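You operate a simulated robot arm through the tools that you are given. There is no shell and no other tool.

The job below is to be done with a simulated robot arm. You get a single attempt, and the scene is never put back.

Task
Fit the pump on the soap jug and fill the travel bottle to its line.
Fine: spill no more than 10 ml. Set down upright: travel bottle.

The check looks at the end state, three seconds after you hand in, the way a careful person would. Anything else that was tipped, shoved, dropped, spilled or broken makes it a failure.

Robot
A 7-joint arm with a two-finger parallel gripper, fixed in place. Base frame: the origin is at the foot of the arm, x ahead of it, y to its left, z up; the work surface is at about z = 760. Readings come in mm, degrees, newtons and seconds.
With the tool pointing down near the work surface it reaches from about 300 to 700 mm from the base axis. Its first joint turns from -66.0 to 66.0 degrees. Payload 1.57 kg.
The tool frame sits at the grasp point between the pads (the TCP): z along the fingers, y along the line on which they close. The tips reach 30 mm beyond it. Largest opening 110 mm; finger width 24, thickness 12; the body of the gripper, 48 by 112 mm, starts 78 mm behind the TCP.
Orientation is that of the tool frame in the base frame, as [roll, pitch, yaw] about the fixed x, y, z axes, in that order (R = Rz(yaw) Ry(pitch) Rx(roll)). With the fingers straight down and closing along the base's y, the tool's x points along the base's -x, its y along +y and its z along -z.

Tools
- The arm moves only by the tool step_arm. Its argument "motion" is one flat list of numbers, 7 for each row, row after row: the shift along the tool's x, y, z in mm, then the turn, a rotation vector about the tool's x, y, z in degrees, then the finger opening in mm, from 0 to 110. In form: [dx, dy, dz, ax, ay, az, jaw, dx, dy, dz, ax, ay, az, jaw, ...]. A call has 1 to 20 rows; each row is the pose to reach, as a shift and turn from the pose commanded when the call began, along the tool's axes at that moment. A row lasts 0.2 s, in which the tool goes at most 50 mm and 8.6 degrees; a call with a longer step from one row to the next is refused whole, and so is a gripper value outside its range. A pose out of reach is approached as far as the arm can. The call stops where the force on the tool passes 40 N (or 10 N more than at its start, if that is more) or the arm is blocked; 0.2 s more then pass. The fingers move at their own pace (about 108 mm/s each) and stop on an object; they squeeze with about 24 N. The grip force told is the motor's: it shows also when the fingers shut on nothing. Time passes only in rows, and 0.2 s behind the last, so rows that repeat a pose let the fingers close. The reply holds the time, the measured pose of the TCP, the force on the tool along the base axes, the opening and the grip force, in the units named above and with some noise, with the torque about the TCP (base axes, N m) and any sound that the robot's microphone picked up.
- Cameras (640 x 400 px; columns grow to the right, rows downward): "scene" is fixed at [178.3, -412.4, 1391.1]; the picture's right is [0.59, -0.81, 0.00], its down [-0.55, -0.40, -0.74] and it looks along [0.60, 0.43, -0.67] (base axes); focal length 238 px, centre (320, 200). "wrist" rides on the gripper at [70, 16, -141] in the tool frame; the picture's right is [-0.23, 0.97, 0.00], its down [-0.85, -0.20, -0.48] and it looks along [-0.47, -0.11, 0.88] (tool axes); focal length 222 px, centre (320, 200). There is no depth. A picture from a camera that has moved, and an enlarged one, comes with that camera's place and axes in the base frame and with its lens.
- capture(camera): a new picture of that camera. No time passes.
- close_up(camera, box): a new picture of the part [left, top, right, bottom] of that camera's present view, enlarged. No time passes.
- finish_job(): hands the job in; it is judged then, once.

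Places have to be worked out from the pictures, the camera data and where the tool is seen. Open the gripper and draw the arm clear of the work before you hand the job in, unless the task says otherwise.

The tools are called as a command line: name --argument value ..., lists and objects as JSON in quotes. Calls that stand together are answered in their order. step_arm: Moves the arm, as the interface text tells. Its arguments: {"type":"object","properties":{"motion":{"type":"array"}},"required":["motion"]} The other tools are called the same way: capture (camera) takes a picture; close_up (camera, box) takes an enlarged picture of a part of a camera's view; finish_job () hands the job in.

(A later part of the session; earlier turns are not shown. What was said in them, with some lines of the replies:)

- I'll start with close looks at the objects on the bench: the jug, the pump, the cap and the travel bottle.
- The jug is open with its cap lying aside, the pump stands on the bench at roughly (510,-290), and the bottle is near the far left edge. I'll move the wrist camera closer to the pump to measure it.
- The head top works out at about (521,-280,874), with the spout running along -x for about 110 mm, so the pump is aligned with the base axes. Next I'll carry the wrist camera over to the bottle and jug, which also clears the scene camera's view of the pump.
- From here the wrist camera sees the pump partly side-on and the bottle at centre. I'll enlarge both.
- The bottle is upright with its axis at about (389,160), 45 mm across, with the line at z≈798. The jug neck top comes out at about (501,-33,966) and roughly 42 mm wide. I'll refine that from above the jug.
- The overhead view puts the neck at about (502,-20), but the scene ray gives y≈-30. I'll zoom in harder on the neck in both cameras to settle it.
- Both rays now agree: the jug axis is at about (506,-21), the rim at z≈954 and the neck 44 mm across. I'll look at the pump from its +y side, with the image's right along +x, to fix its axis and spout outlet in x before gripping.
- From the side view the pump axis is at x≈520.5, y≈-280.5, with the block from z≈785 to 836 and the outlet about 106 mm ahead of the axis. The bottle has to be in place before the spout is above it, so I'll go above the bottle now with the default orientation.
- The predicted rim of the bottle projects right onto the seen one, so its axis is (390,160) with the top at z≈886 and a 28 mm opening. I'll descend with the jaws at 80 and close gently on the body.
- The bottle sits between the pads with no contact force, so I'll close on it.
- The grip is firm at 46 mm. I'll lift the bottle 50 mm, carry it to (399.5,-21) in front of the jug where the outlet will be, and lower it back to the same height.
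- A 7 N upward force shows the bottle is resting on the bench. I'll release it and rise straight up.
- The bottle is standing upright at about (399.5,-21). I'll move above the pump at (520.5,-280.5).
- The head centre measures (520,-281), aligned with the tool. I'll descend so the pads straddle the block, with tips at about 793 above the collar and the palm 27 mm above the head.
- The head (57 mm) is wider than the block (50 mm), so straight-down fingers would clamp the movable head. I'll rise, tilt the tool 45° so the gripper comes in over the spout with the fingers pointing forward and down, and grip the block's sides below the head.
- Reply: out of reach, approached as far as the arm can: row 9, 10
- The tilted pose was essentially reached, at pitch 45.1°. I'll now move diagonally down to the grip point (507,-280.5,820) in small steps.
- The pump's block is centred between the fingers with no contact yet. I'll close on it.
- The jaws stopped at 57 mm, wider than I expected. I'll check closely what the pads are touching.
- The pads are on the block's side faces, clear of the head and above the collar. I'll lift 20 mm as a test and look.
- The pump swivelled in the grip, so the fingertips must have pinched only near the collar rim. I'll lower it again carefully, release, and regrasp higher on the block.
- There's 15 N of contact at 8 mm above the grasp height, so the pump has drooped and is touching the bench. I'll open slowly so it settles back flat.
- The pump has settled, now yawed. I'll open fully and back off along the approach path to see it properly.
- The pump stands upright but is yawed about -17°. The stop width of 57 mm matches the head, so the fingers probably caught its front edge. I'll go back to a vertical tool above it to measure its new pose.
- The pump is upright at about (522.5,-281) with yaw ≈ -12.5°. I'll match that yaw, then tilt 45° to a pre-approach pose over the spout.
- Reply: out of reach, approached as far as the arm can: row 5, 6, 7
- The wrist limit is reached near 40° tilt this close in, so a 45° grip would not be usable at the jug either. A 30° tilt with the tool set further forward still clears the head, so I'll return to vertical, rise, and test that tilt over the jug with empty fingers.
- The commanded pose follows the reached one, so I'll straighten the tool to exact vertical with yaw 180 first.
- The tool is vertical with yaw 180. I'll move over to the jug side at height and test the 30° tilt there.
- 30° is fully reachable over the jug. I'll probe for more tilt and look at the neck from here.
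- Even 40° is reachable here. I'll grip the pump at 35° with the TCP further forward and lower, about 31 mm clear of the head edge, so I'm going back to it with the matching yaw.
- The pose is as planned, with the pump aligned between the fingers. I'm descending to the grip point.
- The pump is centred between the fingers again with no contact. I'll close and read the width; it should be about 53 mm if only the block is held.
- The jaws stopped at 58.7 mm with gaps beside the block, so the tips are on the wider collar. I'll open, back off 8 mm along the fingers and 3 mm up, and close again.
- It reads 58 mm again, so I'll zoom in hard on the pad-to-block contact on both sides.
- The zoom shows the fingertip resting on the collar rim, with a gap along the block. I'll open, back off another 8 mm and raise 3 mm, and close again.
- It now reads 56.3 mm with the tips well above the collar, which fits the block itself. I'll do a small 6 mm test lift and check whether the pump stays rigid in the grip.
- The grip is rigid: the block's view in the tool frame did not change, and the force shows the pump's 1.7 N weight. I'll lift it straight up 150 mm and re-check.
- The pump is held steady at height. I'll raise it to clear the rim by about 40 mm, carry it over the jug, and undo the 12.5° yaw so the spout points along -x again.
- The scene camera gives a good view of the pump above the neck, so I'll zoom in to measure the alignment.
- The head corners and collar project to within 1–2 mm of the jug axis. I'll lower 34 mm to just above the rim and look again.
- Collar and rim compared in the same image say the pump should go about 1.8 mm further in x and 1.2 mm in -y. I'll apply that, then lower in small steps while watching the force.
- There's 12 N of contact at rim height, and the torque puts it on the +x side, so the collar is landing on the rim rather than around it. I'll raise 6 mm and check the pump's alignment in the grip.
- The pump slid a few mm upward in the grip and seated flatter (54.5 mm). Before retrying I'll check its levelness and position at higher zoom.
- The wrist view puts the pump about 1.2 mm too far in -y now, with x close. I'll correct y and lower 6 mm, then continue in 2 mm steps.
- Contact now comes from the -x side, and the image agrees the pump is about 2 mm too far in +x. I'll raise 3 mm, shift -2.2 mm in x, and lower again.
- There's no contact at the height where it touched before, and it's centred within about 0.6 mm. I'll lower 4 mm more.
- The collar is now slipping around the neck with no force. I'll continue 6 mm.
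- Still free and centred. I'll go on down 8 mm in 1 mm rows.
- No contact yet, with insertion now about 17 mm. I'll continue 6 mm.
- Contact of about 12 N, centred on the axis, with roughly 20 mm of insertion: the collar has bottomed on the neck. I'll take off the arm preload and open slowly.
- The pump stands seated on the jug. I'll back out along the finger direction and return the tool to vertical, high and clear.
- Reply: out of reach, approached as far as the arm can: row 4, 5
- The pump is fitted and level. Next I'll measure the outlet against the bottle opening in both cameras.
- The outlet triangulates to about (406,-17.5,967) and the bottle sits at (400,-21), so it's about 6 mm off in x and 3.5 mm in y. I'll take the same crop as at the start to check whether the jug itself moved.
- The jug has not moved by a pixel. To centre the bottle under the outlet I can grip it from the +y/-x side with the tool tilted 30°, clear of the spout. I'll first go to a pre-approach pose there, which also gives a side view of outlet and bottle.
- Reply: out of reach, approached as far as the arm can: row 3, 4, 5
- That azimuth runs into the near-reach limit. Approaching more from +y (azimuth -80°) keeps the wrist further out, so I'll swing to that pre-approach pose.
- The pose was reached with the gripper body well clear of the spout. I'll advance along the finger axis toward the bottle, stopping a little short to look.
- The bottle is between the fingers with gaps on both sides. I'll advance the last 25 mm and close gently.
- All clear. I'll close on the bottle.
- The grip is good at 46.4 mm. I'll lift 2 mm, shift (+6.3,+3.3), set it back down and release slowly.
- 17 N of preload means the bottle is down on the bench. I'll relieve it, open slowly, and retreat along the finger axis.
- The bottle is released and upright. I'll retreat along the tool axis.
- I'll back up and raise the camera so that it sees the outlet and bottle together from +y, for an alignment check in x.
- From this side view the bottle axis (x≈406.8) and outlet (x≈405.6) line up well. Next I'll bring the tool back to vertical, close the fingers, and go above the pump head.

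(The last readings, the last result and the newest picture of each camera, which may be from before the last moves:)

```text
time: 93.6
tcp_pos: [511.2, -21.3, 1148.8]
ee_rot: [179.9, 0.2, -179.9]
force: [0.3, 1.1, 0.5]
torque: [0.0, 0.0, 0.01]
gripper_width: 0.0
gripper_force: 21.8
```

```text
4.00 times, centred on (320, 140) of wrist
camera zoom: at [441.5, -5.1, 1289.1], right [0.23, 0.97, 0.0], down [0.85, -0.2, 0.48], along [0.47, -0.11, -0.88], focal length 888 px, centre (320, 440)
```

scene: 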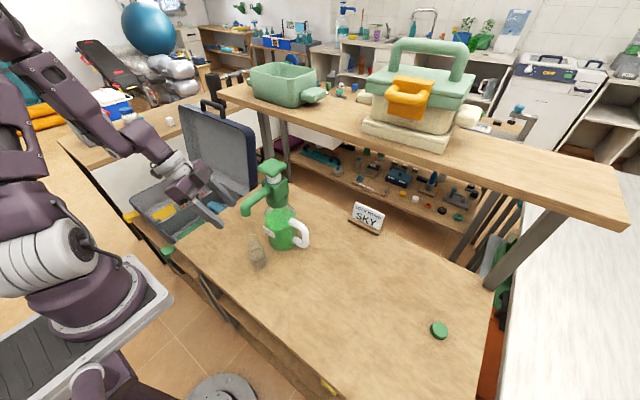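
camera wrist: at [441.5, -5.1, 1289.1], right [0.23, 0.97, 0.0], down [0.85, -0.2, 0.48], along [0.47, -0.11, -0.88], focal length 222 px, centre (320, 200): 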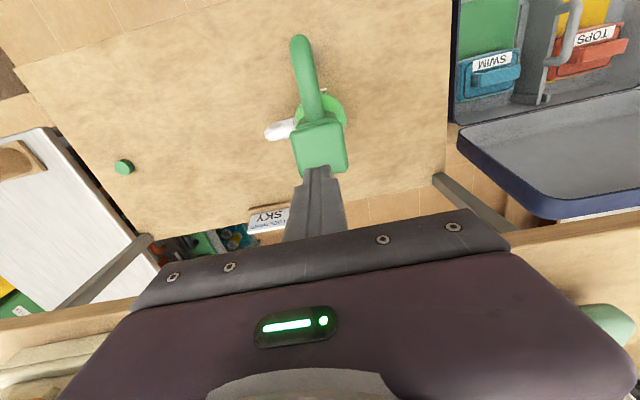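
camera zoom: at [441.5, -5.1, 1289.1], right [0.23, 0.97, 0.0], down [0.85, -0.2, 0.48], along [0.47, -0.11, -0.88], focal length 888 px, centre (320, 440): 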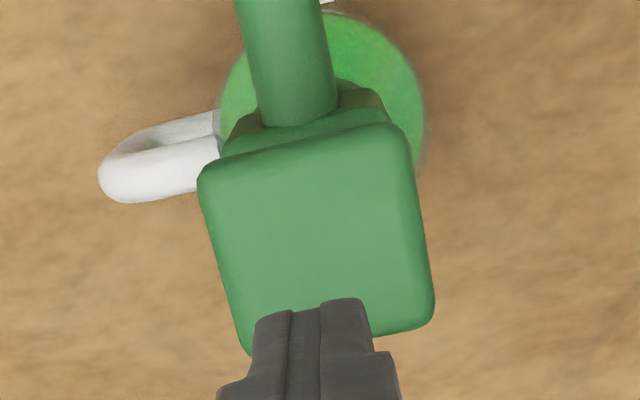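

The head centre is at (509.5,-21), practically under the closed fingertips. I'll come down to just above it.

step_arm --motion '[1.5, 0, 30, 0, 0, 0, 0, 1.5, 0, 50, 0, 0, 0, 0, 1.5, 0, 62, 0, 0, 0, 0, 1.5, 0, 66, 0, 0, 0, 0, 1.5, 0, 66, 0, 0, 0, 0]'

close_up --camera "scene" --box '[230, 130, 330, 270]'

capture --camera "wrist"

```text
time: 94.8
tcp_pos: [510.7, -19.7, 1081.3]
ee_rot: [180.0, 0.2, 179.9]
force: [-0.1, 0.0, 2.4]
torque: [-0.06, 0.01, 0.0]
gripper_width: 0.0
gripper_force: 21.2
```

```text
2.86 times, centred on (280, 200) of scene
camera zoom: at [178.2, -412.4, 1391.1], right [0.59, -0.81, 0.0], down [-0.55, -0.4, -0.74], along [0.6, 0.43, -0.67], focal length 680 px, centre (434, 200)
```

zoom: 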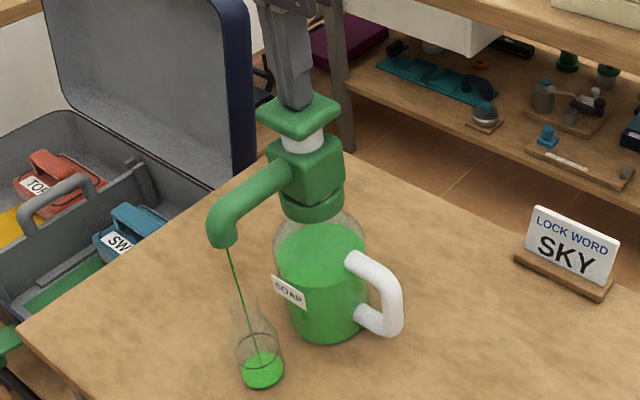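

```text
taken
camera wrist: at [440.8, -4.0, 1221.7], right [0.23, 0.97, 0.0], down [0.85, -0.2, 0.48], along [0.47, -0.11, -0.88], focal length 222 px, centre (320, 200)
```

wrist: 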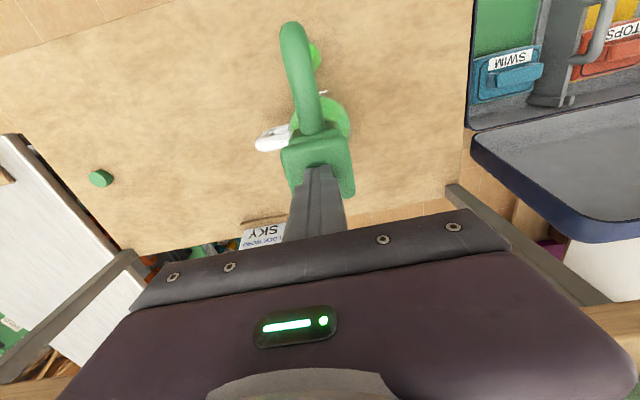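

The fingertips touched the head sooner than expected. Soap is streaming straight into the bottle at only 2.4 N. Time only passes in rows, so I'll check the level closely now.

close_up --camera "scene" --box '[250, 195, 290, 265]'

close_up --camera "scene" --box '[255, 235, 280, 262]'

close_up --camera "wrist" --box '[270, 10, 350, 110]'

```text
5.71 times, centred on (270, 230) of scene
camera zoom: at [178.2, -412.4, 1391.1], right [0.59, -0.81, 0.0], down [-0.55, -0.4, -0.74], along [0.6, 0.43, -0.67], focal length 1361 px, centre (606, 29)
```

zoom: 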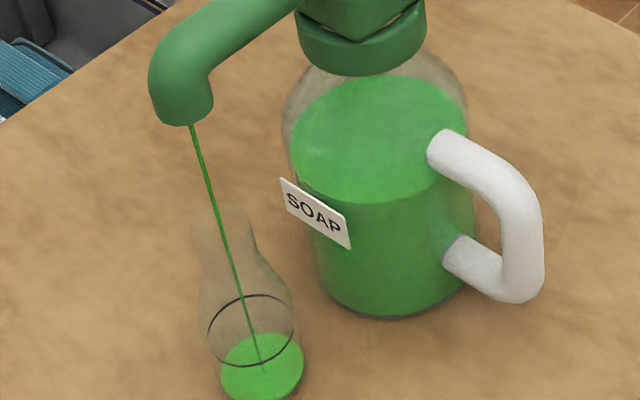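

```text
14.81 times, centred on (268, 248) of scene
camera zoom: at [178.2, -412.4, 1391.1], right [0.59, -0.81, 0.0], down [-0.55, -0.4, -0.74], along [0.6, 0.43, -0.67], focal length 3528 px, centre (1098, -518)
```

zoom: 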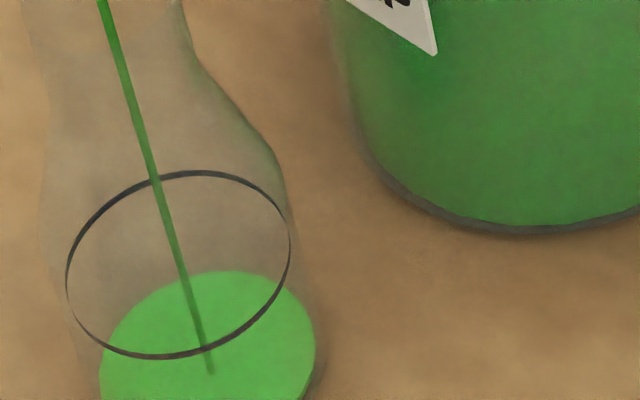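

```text
4.00 times, centred on (310, 60) of wrist
camera zoom: at [440.8, -4.0, 1221.7], right [0.23, 0.97, 0.0], down [0.85, -0.2, 0.48], along [0.47, -0.11, -0.88], focal length 888 px, centre (360, 760)
```

zoom: 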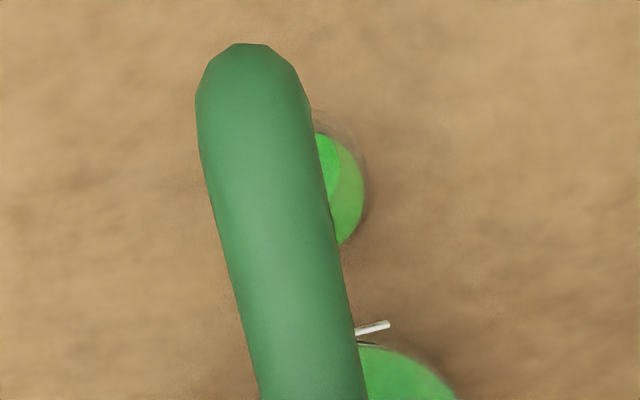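

The soap is only about 4 mm deep so far, with the line at 38 mm, and the stream is clean. I'll hold the pose for one row to learn whether flow goes with stroke or with time.

step_arm --motion '[0, 0, 0, 0, 0, 0, 0]'

close_up --camera "scene" --box '[255, 235, 280, 262]'

close_up --camera "scene" --box '[250, 145, 310, 205]'

```text
time: 95.2
tcp_pos: [510.3, -19.2, 1081.4]
ee_rot: [180.0, 0.0, 180.0]
force: [0.1, -0.3, 1.1]
torque: [-0.06, 0.06, 0.02]
gripper_width: 0.0
gripper_force: 21.3
```

```text
14.81 times, centred on (268, 248) of scene
camera zoom: at [178.2, -412.4, 1391.1], right [0.59, -0.81, 0.0], down [-0.55, -0.4, -0.74], along [0.6, 0.43, -0.67], focal length 3528 px, centre (1098, -518)
```

zoom: 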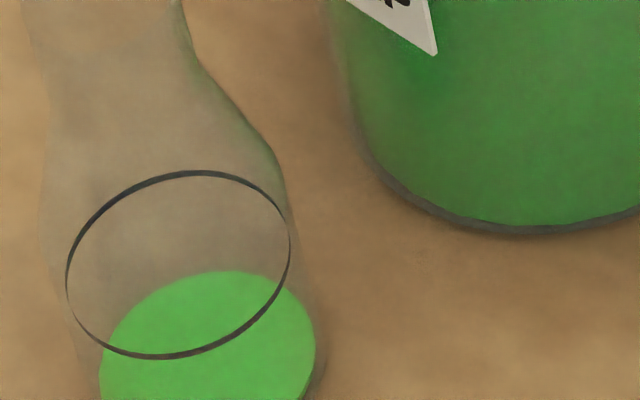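

```text
6.67 times, centred on (280, 175) of scene
camera zoom: at [178.2, -412.4, 1391.1], right [0.59, -0.81, 0.0], down [-0.55, -0.4, -0.74], along [0.6, 0.43, -0.67], focal length 1587 px, centre (587, 367)
```

zoom: 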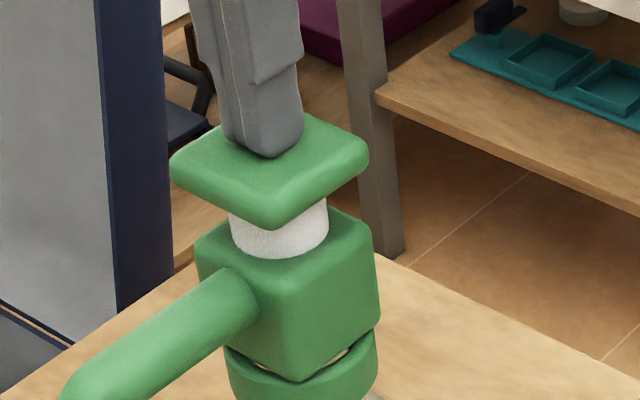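

Flow stops when the head stops, so it goes with stroke. I'll press 4 mm more in small steps and measure the gain.

step_arm --motion '[0, 0, 1, 0, 0, 0, 0, 0, 0, 2, 0, 0, 0, 0, 0, 0, 3, 0, 0, 0, 0, 0, 0, 4, 0, 0, 0, 0, 0, 0, 4, 0, 0, 0, 0]'

close_up --camera "scene" --box '[255, 235, 280, 262]'

close_up --camera "scene" --box '[230, 130, 330, 270]'

```text
time: 96.4
tcp_pos: [510.0, -20.5, 1078.0]
ee_rot: [-180.0, 0.1, -180.0]
force: [-0.2, -0.6, 1.7]
torque: [-0.02, -0.02, 0.0]
gripper_width: 0.0
gripper_force: 21.5
```

```text
14.81 times, centred on (268, 248) of scene
camera zoom: at [178.2, -412.4, 1391.1], right [0.59, -0.81, 0.0], down [-0.55, -0.4, -0.74], along [0.6, 0.43, -0.67], focal length 3528 px, centre (1098, -518)
```

zoom: 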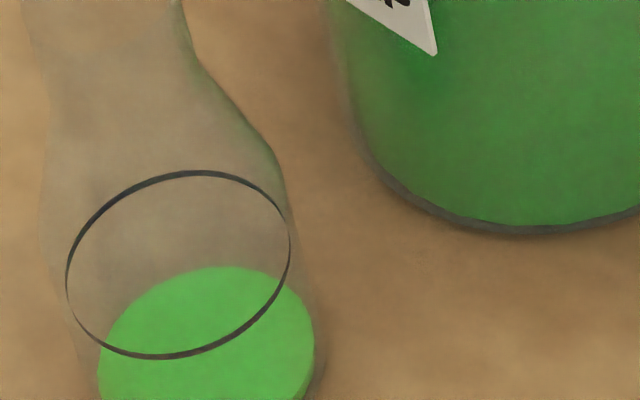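

```text
2.86 times, centred on (280, 200) of scene
camera zoom: at [178.2, -412.4, 1391.1], right [0.59, -0.81, 0.0], down [-0.55, -0.4, -0.74], along [0.6, 0.43, -0.67], focal length 680 px, centre (434, 200)
```

zoom: 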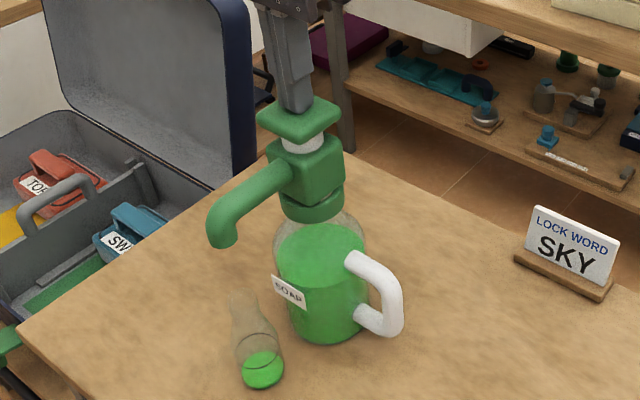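

About 1.7 mm of level per 3.6 mm of press, so several strokes will be needed. I'll continue pressing toward the end of the stroke.

step_arm --motion '[0, 0, 2, 0, 0, 0, 0, 0, 0, 4, 0, 0, 0, 0, 0, 0, 6, 0, 0, 0, 0, 0, 0, 8, 0, 0, 0, 0, 0, 0, 8, 0, 0, 0, 0]'

close_up --camera "scene" --box '[255, 235, 280, 262]'

close_up --camera "scene" --box '[250, 145, 310, 205]'

```text
time: 97.6
tcp_pos: [510.1, -18.3, 1068.9]
ee_rot: [-180.0, 0.1, 180.0]
force: [0.1, -1.0, 3.6]
torque: [-0.05, -0.02, 0.0]
gripper_width: 0.2
gripper_force: 21.0
```

```text
14.81 times, centred on (268, 248) of scene
camera zoom: at [178.2, -412.4, 1391.1], right [0.59, -0.81, 0.0], down [-0.55, -0.4, -0.74], along [0.6, 0.43, -0.67], focal length 3528 px, centre (1098, -518)
```

zoom: 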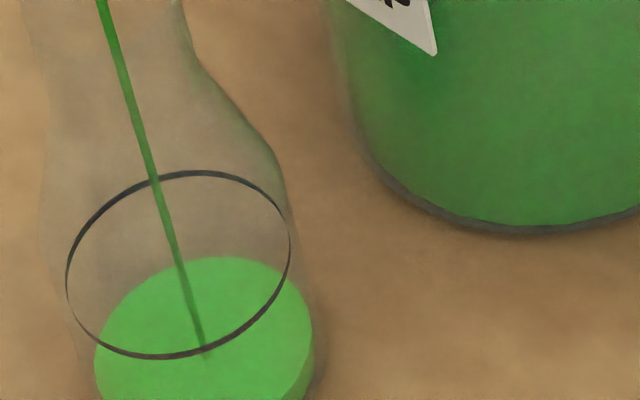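

```text
6.67 times, centred on (280, 175) of scene
camera zoom: at [178.2, -412.4, 1391.1], right [0.59, -0.81, 0.0], down [-0.55, -0.4, -0.74], along [0.6, 0.43, -0.67], focal length 1587 px, centre (587, 367)
```

zoom: 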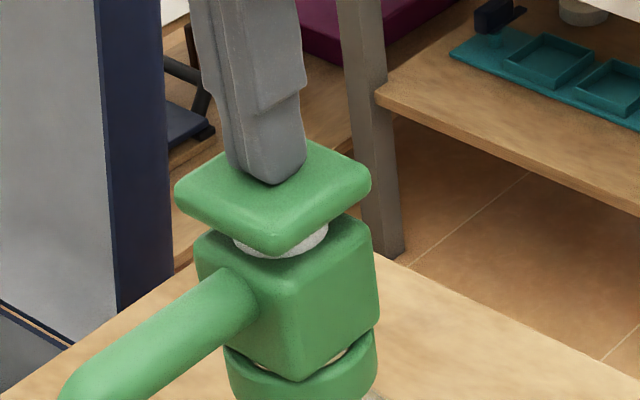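

The head is most of the way down and the level is rising steadily. I'll press to the end of the stroke, then lift to see whether the head springs back.

step_arm --motion '[0, 0, 2, 0, 0, 0, 0, 0, 0, 4, 0, 0, 0, 0, 0, 0, 6, 0, 0, 0, 0, 0, 0, 6, 0, 0, 0, 0]'

close_up --camera "scene" --box '[250, 145, 310, 205]'

close_up --camera "scene" --box '[255, 235, 280, 262]'

```text
time: 98.6
tcp_pos: [510.9, -19.7, 1064.1]
ee_rot: [180.0, 0.1, 180.0]
force: [2.0, -0.2, 3.1]
torque: [0.02, -0.07, 0.01]
gripper_width: 0.0
gripper_force: 21.5
```

```text
6.67 times, centred on (280, 175) of scene
camera zoom: at [178.3, -412.4, 1391.1], right [0.59, -0.81, 0.0], down [-0.55, -0.4, -0.74], along [0.6, 0.43, -0.67], focal length 1587 px, centre (587, 367)
```

zoom: 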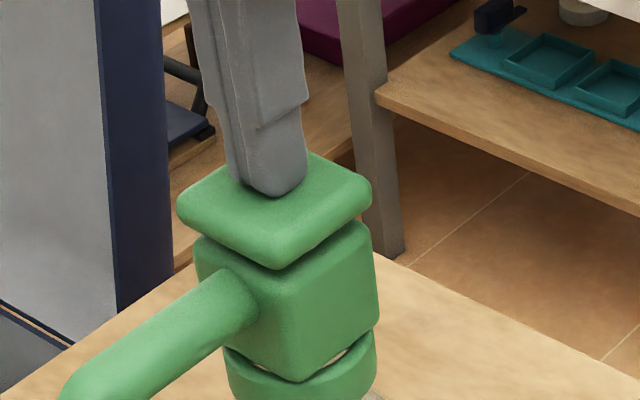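

```text
14.81 times, centred on (268, 248) of scene
camera zoom: at [178.3, -412.4, 1391.1], right [0.59, -0.81, 0.0], down [-0.55, -0.4, -0.74], along [0.6, 0.43, -0.67], focal length 3528 px, centre (1098, -518)
```

zoom: 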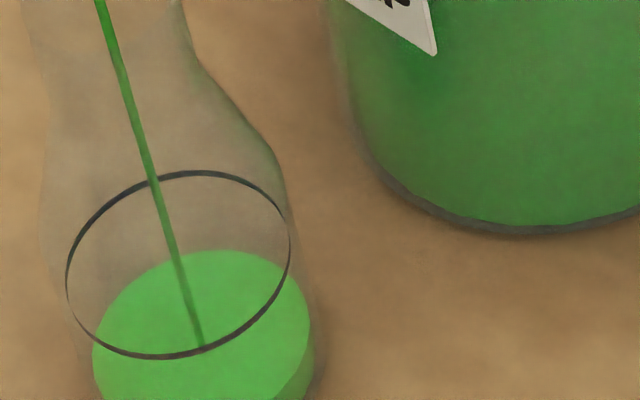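

The first stroke took the level about a quarter of the way. I'll lift 45 mm and see if the head returns by itself.

step_arm --motion '[0, 0, -15, 0, 0, 0, 0, 0, 0, -35, 0, 0, 0, 0, 0, 0, -48, 0, 0, 0, 0, 0, 0, -48, 0, 0, 0, 0, 0, 0, -48, 0, 0, 0, 0]'

close_up --camera "scene" --box '[250, 145, 310, 205]'

close_up --camera "scene" --box '[255, 235, 280, 262]'

```text
time: 99.8
tcp_pos: [509.5, -19.0, 1110.1]
ee_rot: [-179.9, 0.1, 180.0]
force: [-0.1, 0.2, -0.6]
torque: [0.01, -0.02, 0.01]
gripper_width: 0.0
gripper_force: 21.3
```

```text
6.67 times, centred on (280, 175) of scene
camera zoom: at [178.3, -412.4, 1391.1], right [0.59, -0.81, 0.0], down [-0.55, -0.4, -0.74], along [0.6, 0.43, -0.67], focal length 1587 px, centre (587, 367)
```

zoom: 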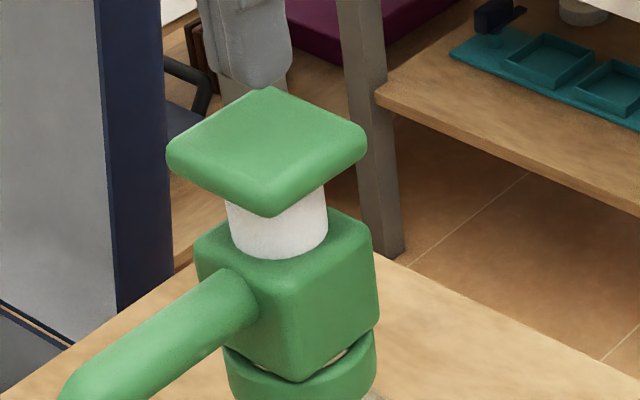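

```text
14.81 times, centred on (268, 248) of scene
camera zoom: at [178.3, -412.4, 1391.1], right [0.59, -0.81, 0.0], down [-0.55, -0.4, -0.74], along [0.6, 0.43, -0.67], focal length 3528 px, centre (1098, -518)
```

zoom: 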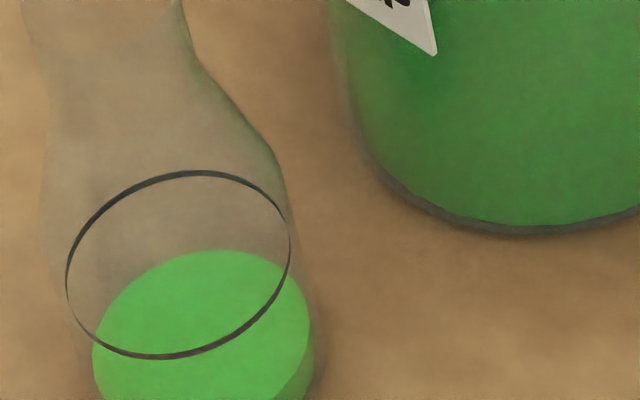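

The head springs back fully and the soap stayed in the bottle. I'll do a second full stroke.

step_arm --motion '[0, 0, 15, 0, 0, 0, 0, 0, 0, 20, 0, 0, 0, 0, 0, 0, 24, 0, 0, 0, 0, 0, 0, 28, 0, 0, 0, 0, 0, 0, 32, 0, 0, 0, 0, 0, 0, 36, 0, 0, 0, 0, 0, 0, 40, 0, 0, 0, 0, 0, 0, 44, 0, 0, 0, 0, 0, 0, 48, 0, 0, 0, 0, 0, 0, 48, 0, 0, 0, 0, 0, 0, 48, 0, 0, 0, 0]'

close_up --camera "scene" --box '[255, 235, 280, 262]'

close_up --camera "scene" --box '[230, 130, 330, 270]'

```text
time: 102.2
tcp_pos: [510.3, -19.9, 1064.4]
ee_rot: [180.0, 0.1, -180.0]
force: [1.2, -0.6, 2.8]
torque: [0.0, 0.01, 0.02]
gripper_width: 0.0
gripper_force: 21.6
```

```text
14.81 times, centred on (268, 248) of scene
camera zoom: at [178.2, -412.4, 1391.1], right [0.59, -0.81, 0.0], down [-0.55, -0.4, -0.74], along [0.6, 0.43, -0.67], focal length 3528 px, centre (1098, -518)
```

zoom: 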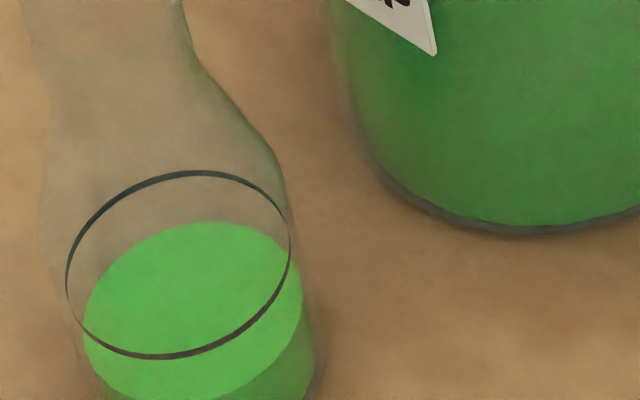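

```text
2.86 times, centred on (280, 200) of scene
camera zoom: at [178.2, -412.4, 1391.1], right [0.59, -0.81, 0.0], down [-0.55, -0.4, -0.74], along [0.6, 0.43, -0.67], focal length 680 px, centre (434, 200)
```

zoom: 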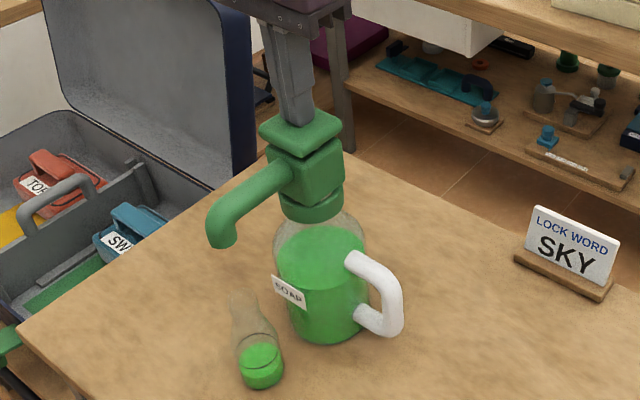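

The second stroke raised it another 28 px-equivalent, cleanly. I'll lift and do a third full stroke.

step_arm --motion '[0, 0, -15, 0, 0, 0, 0, 0, 0, -35, 0, 0, 0, 0, 0, 0, -48, 0, 0, 0, 0, 0, 0, -48, 0, 0, 0, 0, 0, 0, -48, 0, 0, 0, 0, 0, 0, -33, 0, 0, 0, 0, 0, 0, -28, 0, 0, 0, 0, 0, 0, -24, 0, 0, 0, 0, 0, 0, -20, 0, 0, 0, 0, 0, 0, -16, 0, 0, 0, 0, 0, 0, -12, 0, 0, 0, 0, 0, 0, -8, 0, 0, 0, 0, 0, 0, -4, 0, 0, 0, 0, 0, 0, 0, 0, 0, 0, 0, 0, 0, 0, 0, 0, 0, 0]'

close_up --camera "scene" --box '[255, 235, 280, 262]'

close_up --camera "scene" --box '[230, 130, 330, 270]'

```text
time: 105.4
tcp_pos: [509.2, -19.9, 1063.5]
ee_rot: [-179.9, 0.2, -180.0]
force: [1.1, 0.2, 4.7]
torque: [0.02, -0.1, -0.01]
gripper_width: 0.1
gripper_force: 21.4
```

```text
14.81 times, centred on (268, 248) of scene
camera zoom: at [178.3, -412.4, 1391.1], right [0.59, -0.81, 0.0], down [-0.55, -0.4, -0.74], along [0.6, 0.43, -0.67], focal length 3528 px, centre (1098, -518)
```

zoom: 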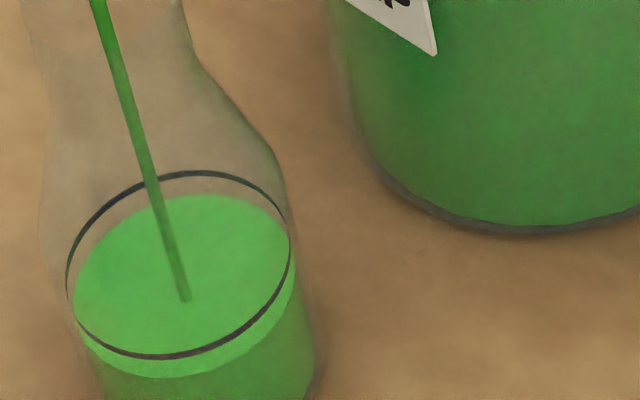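

```text
2.86 times, centred on (280, 200) of scene
camera zoom: at [178.3, -412.4, 1391.1], right [0.59, -0.81, 0.0], down [-0.55, -0.4, -0.74], along [0.6, 0.43, -0.67], focal length 680 px, centre (434, 200)
```

zoom: 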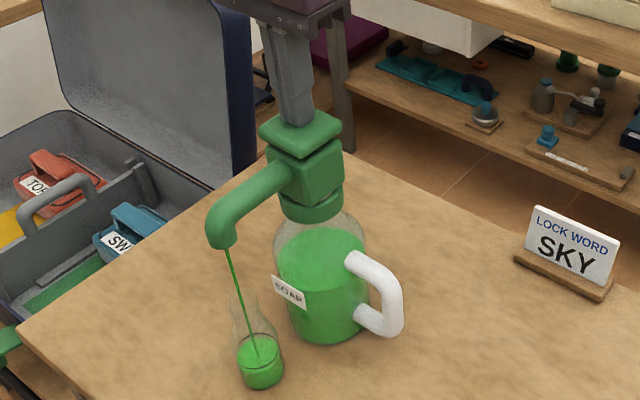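

The level is now about 7.5 mm below the line, roughly 0.8 of a stroke. I'll lift and press again but stop 9 mm short of the bottom to measure.

step_arm --motion '[0, 0, -15, 0, 0, 0, 0, 0, 0, -35, 0, 0, 0, 0, 0, 0, -48, 0, 0, 0, 0, 0, 0, -48, 0, 0, 0, 0, 0, 0, -48, 0, 0, 0, 0, 0, 0, -33, 0, 0, 0, 0, 0, 0, -28, 0, 0, 0, 0, 0, 0, -24, 0, 0, 0, 0, 0, 0, -20, 0, 0, 0, 0, 0, 0, -16, 0, 0, 0, 0, 0, 0, -12, 0, 0, 0, 0, 0, 0, -9, 0, 0, 0, 0, 0, 0, -9, 0, 0, 0, 0, 0, 0, -9, 0, 0, 0, 0, 0, 0, -9, 0, 0, 0, 0]'

close_up --camera "scene" --box '[255, 235, 280, 262]'

close_up --camera "scene" --box '[250, 145, 310, 205]'

```text
time: 108.6
tcp_pos: [510.3, -20.6, 1073.2]
ee_rot: [-180.0, 0.1, 179.9]
force: [1.7, 1.3, 1.5]
torque: [0.04, -0.02, 0.0]
gripper_width: 0.0
gripper_force: 21.4
```

```text
14.81 times, centred on (268, 248) of scene
camera zoom: at [178.2, -412.4, 1391.1], right [0.59, -0.81, 0.0], down [-0.55, -0.4, -0.74], along [0.6, 0.43, -0.67], focal length 3528 px, centre (1098, -518)
```

zoom: 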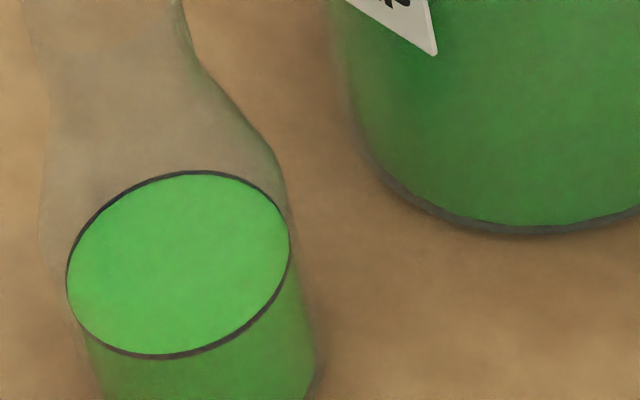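

```text
6.67 times, centred on (280, 175) of scene
camera zoom: at [178.2, -412.4, 1391.1], right [0.59, -0.81, 0.0], down [-0.55, -0.4, -0.74], along [0.6, 0.43, -0.67], focal length 1587 px, centre (587, 367)
```

zoom: 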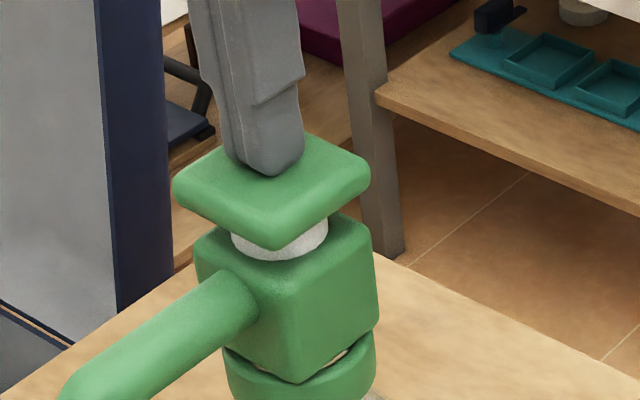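

The soap surface now coincides with the line all the way around, and no stream is falling. I'll lift straight off the head, then move clear and open the gripper.

step_arm --motion '[0, 0, -10, 0, 0, 0, 0, 0, 0, -25, 0, 0, 0, 0, 0, 0, -50, 0, 0, 0, 0, 0, 0, -90, 0, 0, 0, 0, 0, 0, -120, 0, 0, 0, 0, 40, 0, -130, 0, 0, 0, 0, 80, 0, -130, 0, 0, 0, 30, 110, 0, -130, 0, 0, 0, 80, 110, 0, -130, 0, 0, 0, 110, 110, 0, -130, 0, 0, 0, 110]'

close_up --camera "scene" --box '[255, 235, 280, 262]'

close_up --camera "scene" --box '[220, 130, 340, 270]'

capture --camera "wrist"

capture --camera "scene"

```text
time: 110.8
tcp_pos: [399.7, -20.9, 1203.4]
ee_rot: [179.9, 0.2, 180.0]
force: [-0.5, 0.1, 0.7]
torque: [0.0, 0.02, 0.03]
gripper_width: 110.1
gripper_force: 0.0
```

```text
14.81 times, centred on (268, 248) of scene
camera zoom: at [178.3, -412.4, 1391.1], right [0.59, -0.81, 0.0], down [-0.55, -0.4, -0.74], along [0.6, 0.43, -0.67], focal length 3528 px, centre (1098, -518)
```

zoom: 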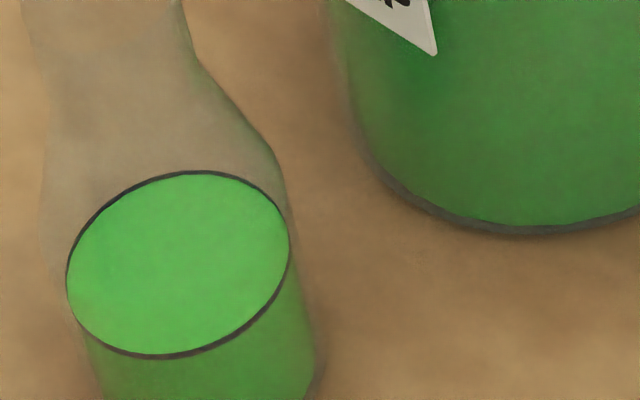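

```text
2.86 times, centred on (280, 200) of scene
camera zoom: at [178.3, -412.4, 1391.1], right [0.59, -0.81, 0.0], down [-0.55, -0.4, -0.74], along [0.6, 0.43, -0.67], focal length 680 px, centre (434, 200)
```

zoom: 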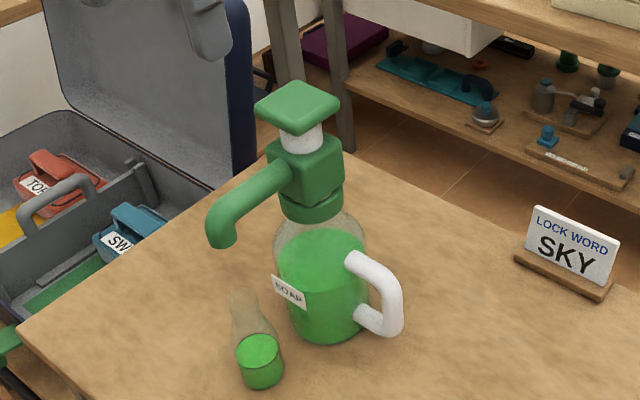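

```text
taken
camera wrist: at [329.7, -4.6, 1343.6], right [0.23, 0.97, 0.0], down [0.85, -0.2, 0.48], along [0.47, -0.11, -0.88], focal length 222 px, centre (320, 200)
```

wrist: 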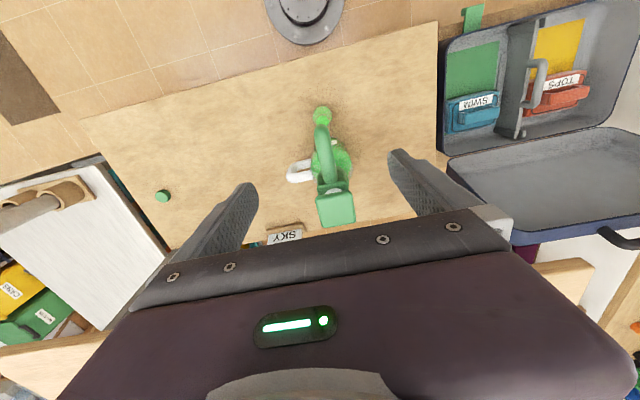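

```text
taken
```

scene: 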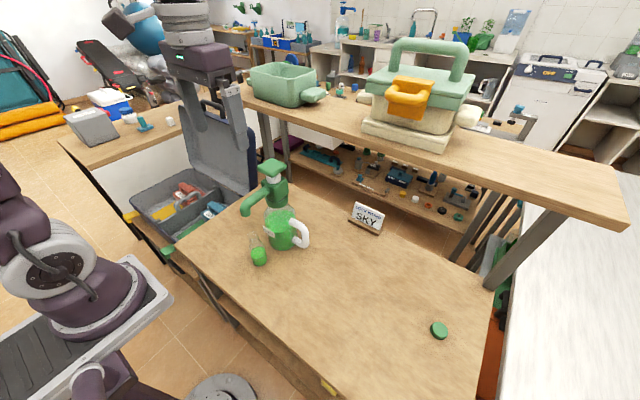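

The bottle is upright and filled to its line, with no spill on the bench. The pump is seated and level on an unmoved jug, and the sign and cap are untouched. The gripper is open and well clear above, so I'm handing in.

finish_job

```text
The job is handed in.
```

The pump is fitted on the soap jug and the travel bottle is filled to its line. The bottle is standing upright under the spout. I could see no soap on the bench in the last pictures, and the jug did not move when the pump went on.

- **Pump:** my first grip on it failed. It turned and drooped in the fingers during a test lift, so I set it back down on its base and regripped it lower on the body. It needed small sideways corrections over the neck before it slid down about 20 mm and stopped.
- **Bottle:** I moved it in front of the jug before fitting the pump. After fitting, I moved it about 7 mm to sit under the spout.
- **Filling:** it took three full strokes and part of a fourth. The soap surface matched the line all the way round.

The gripper is open and the arm is clear above the work.
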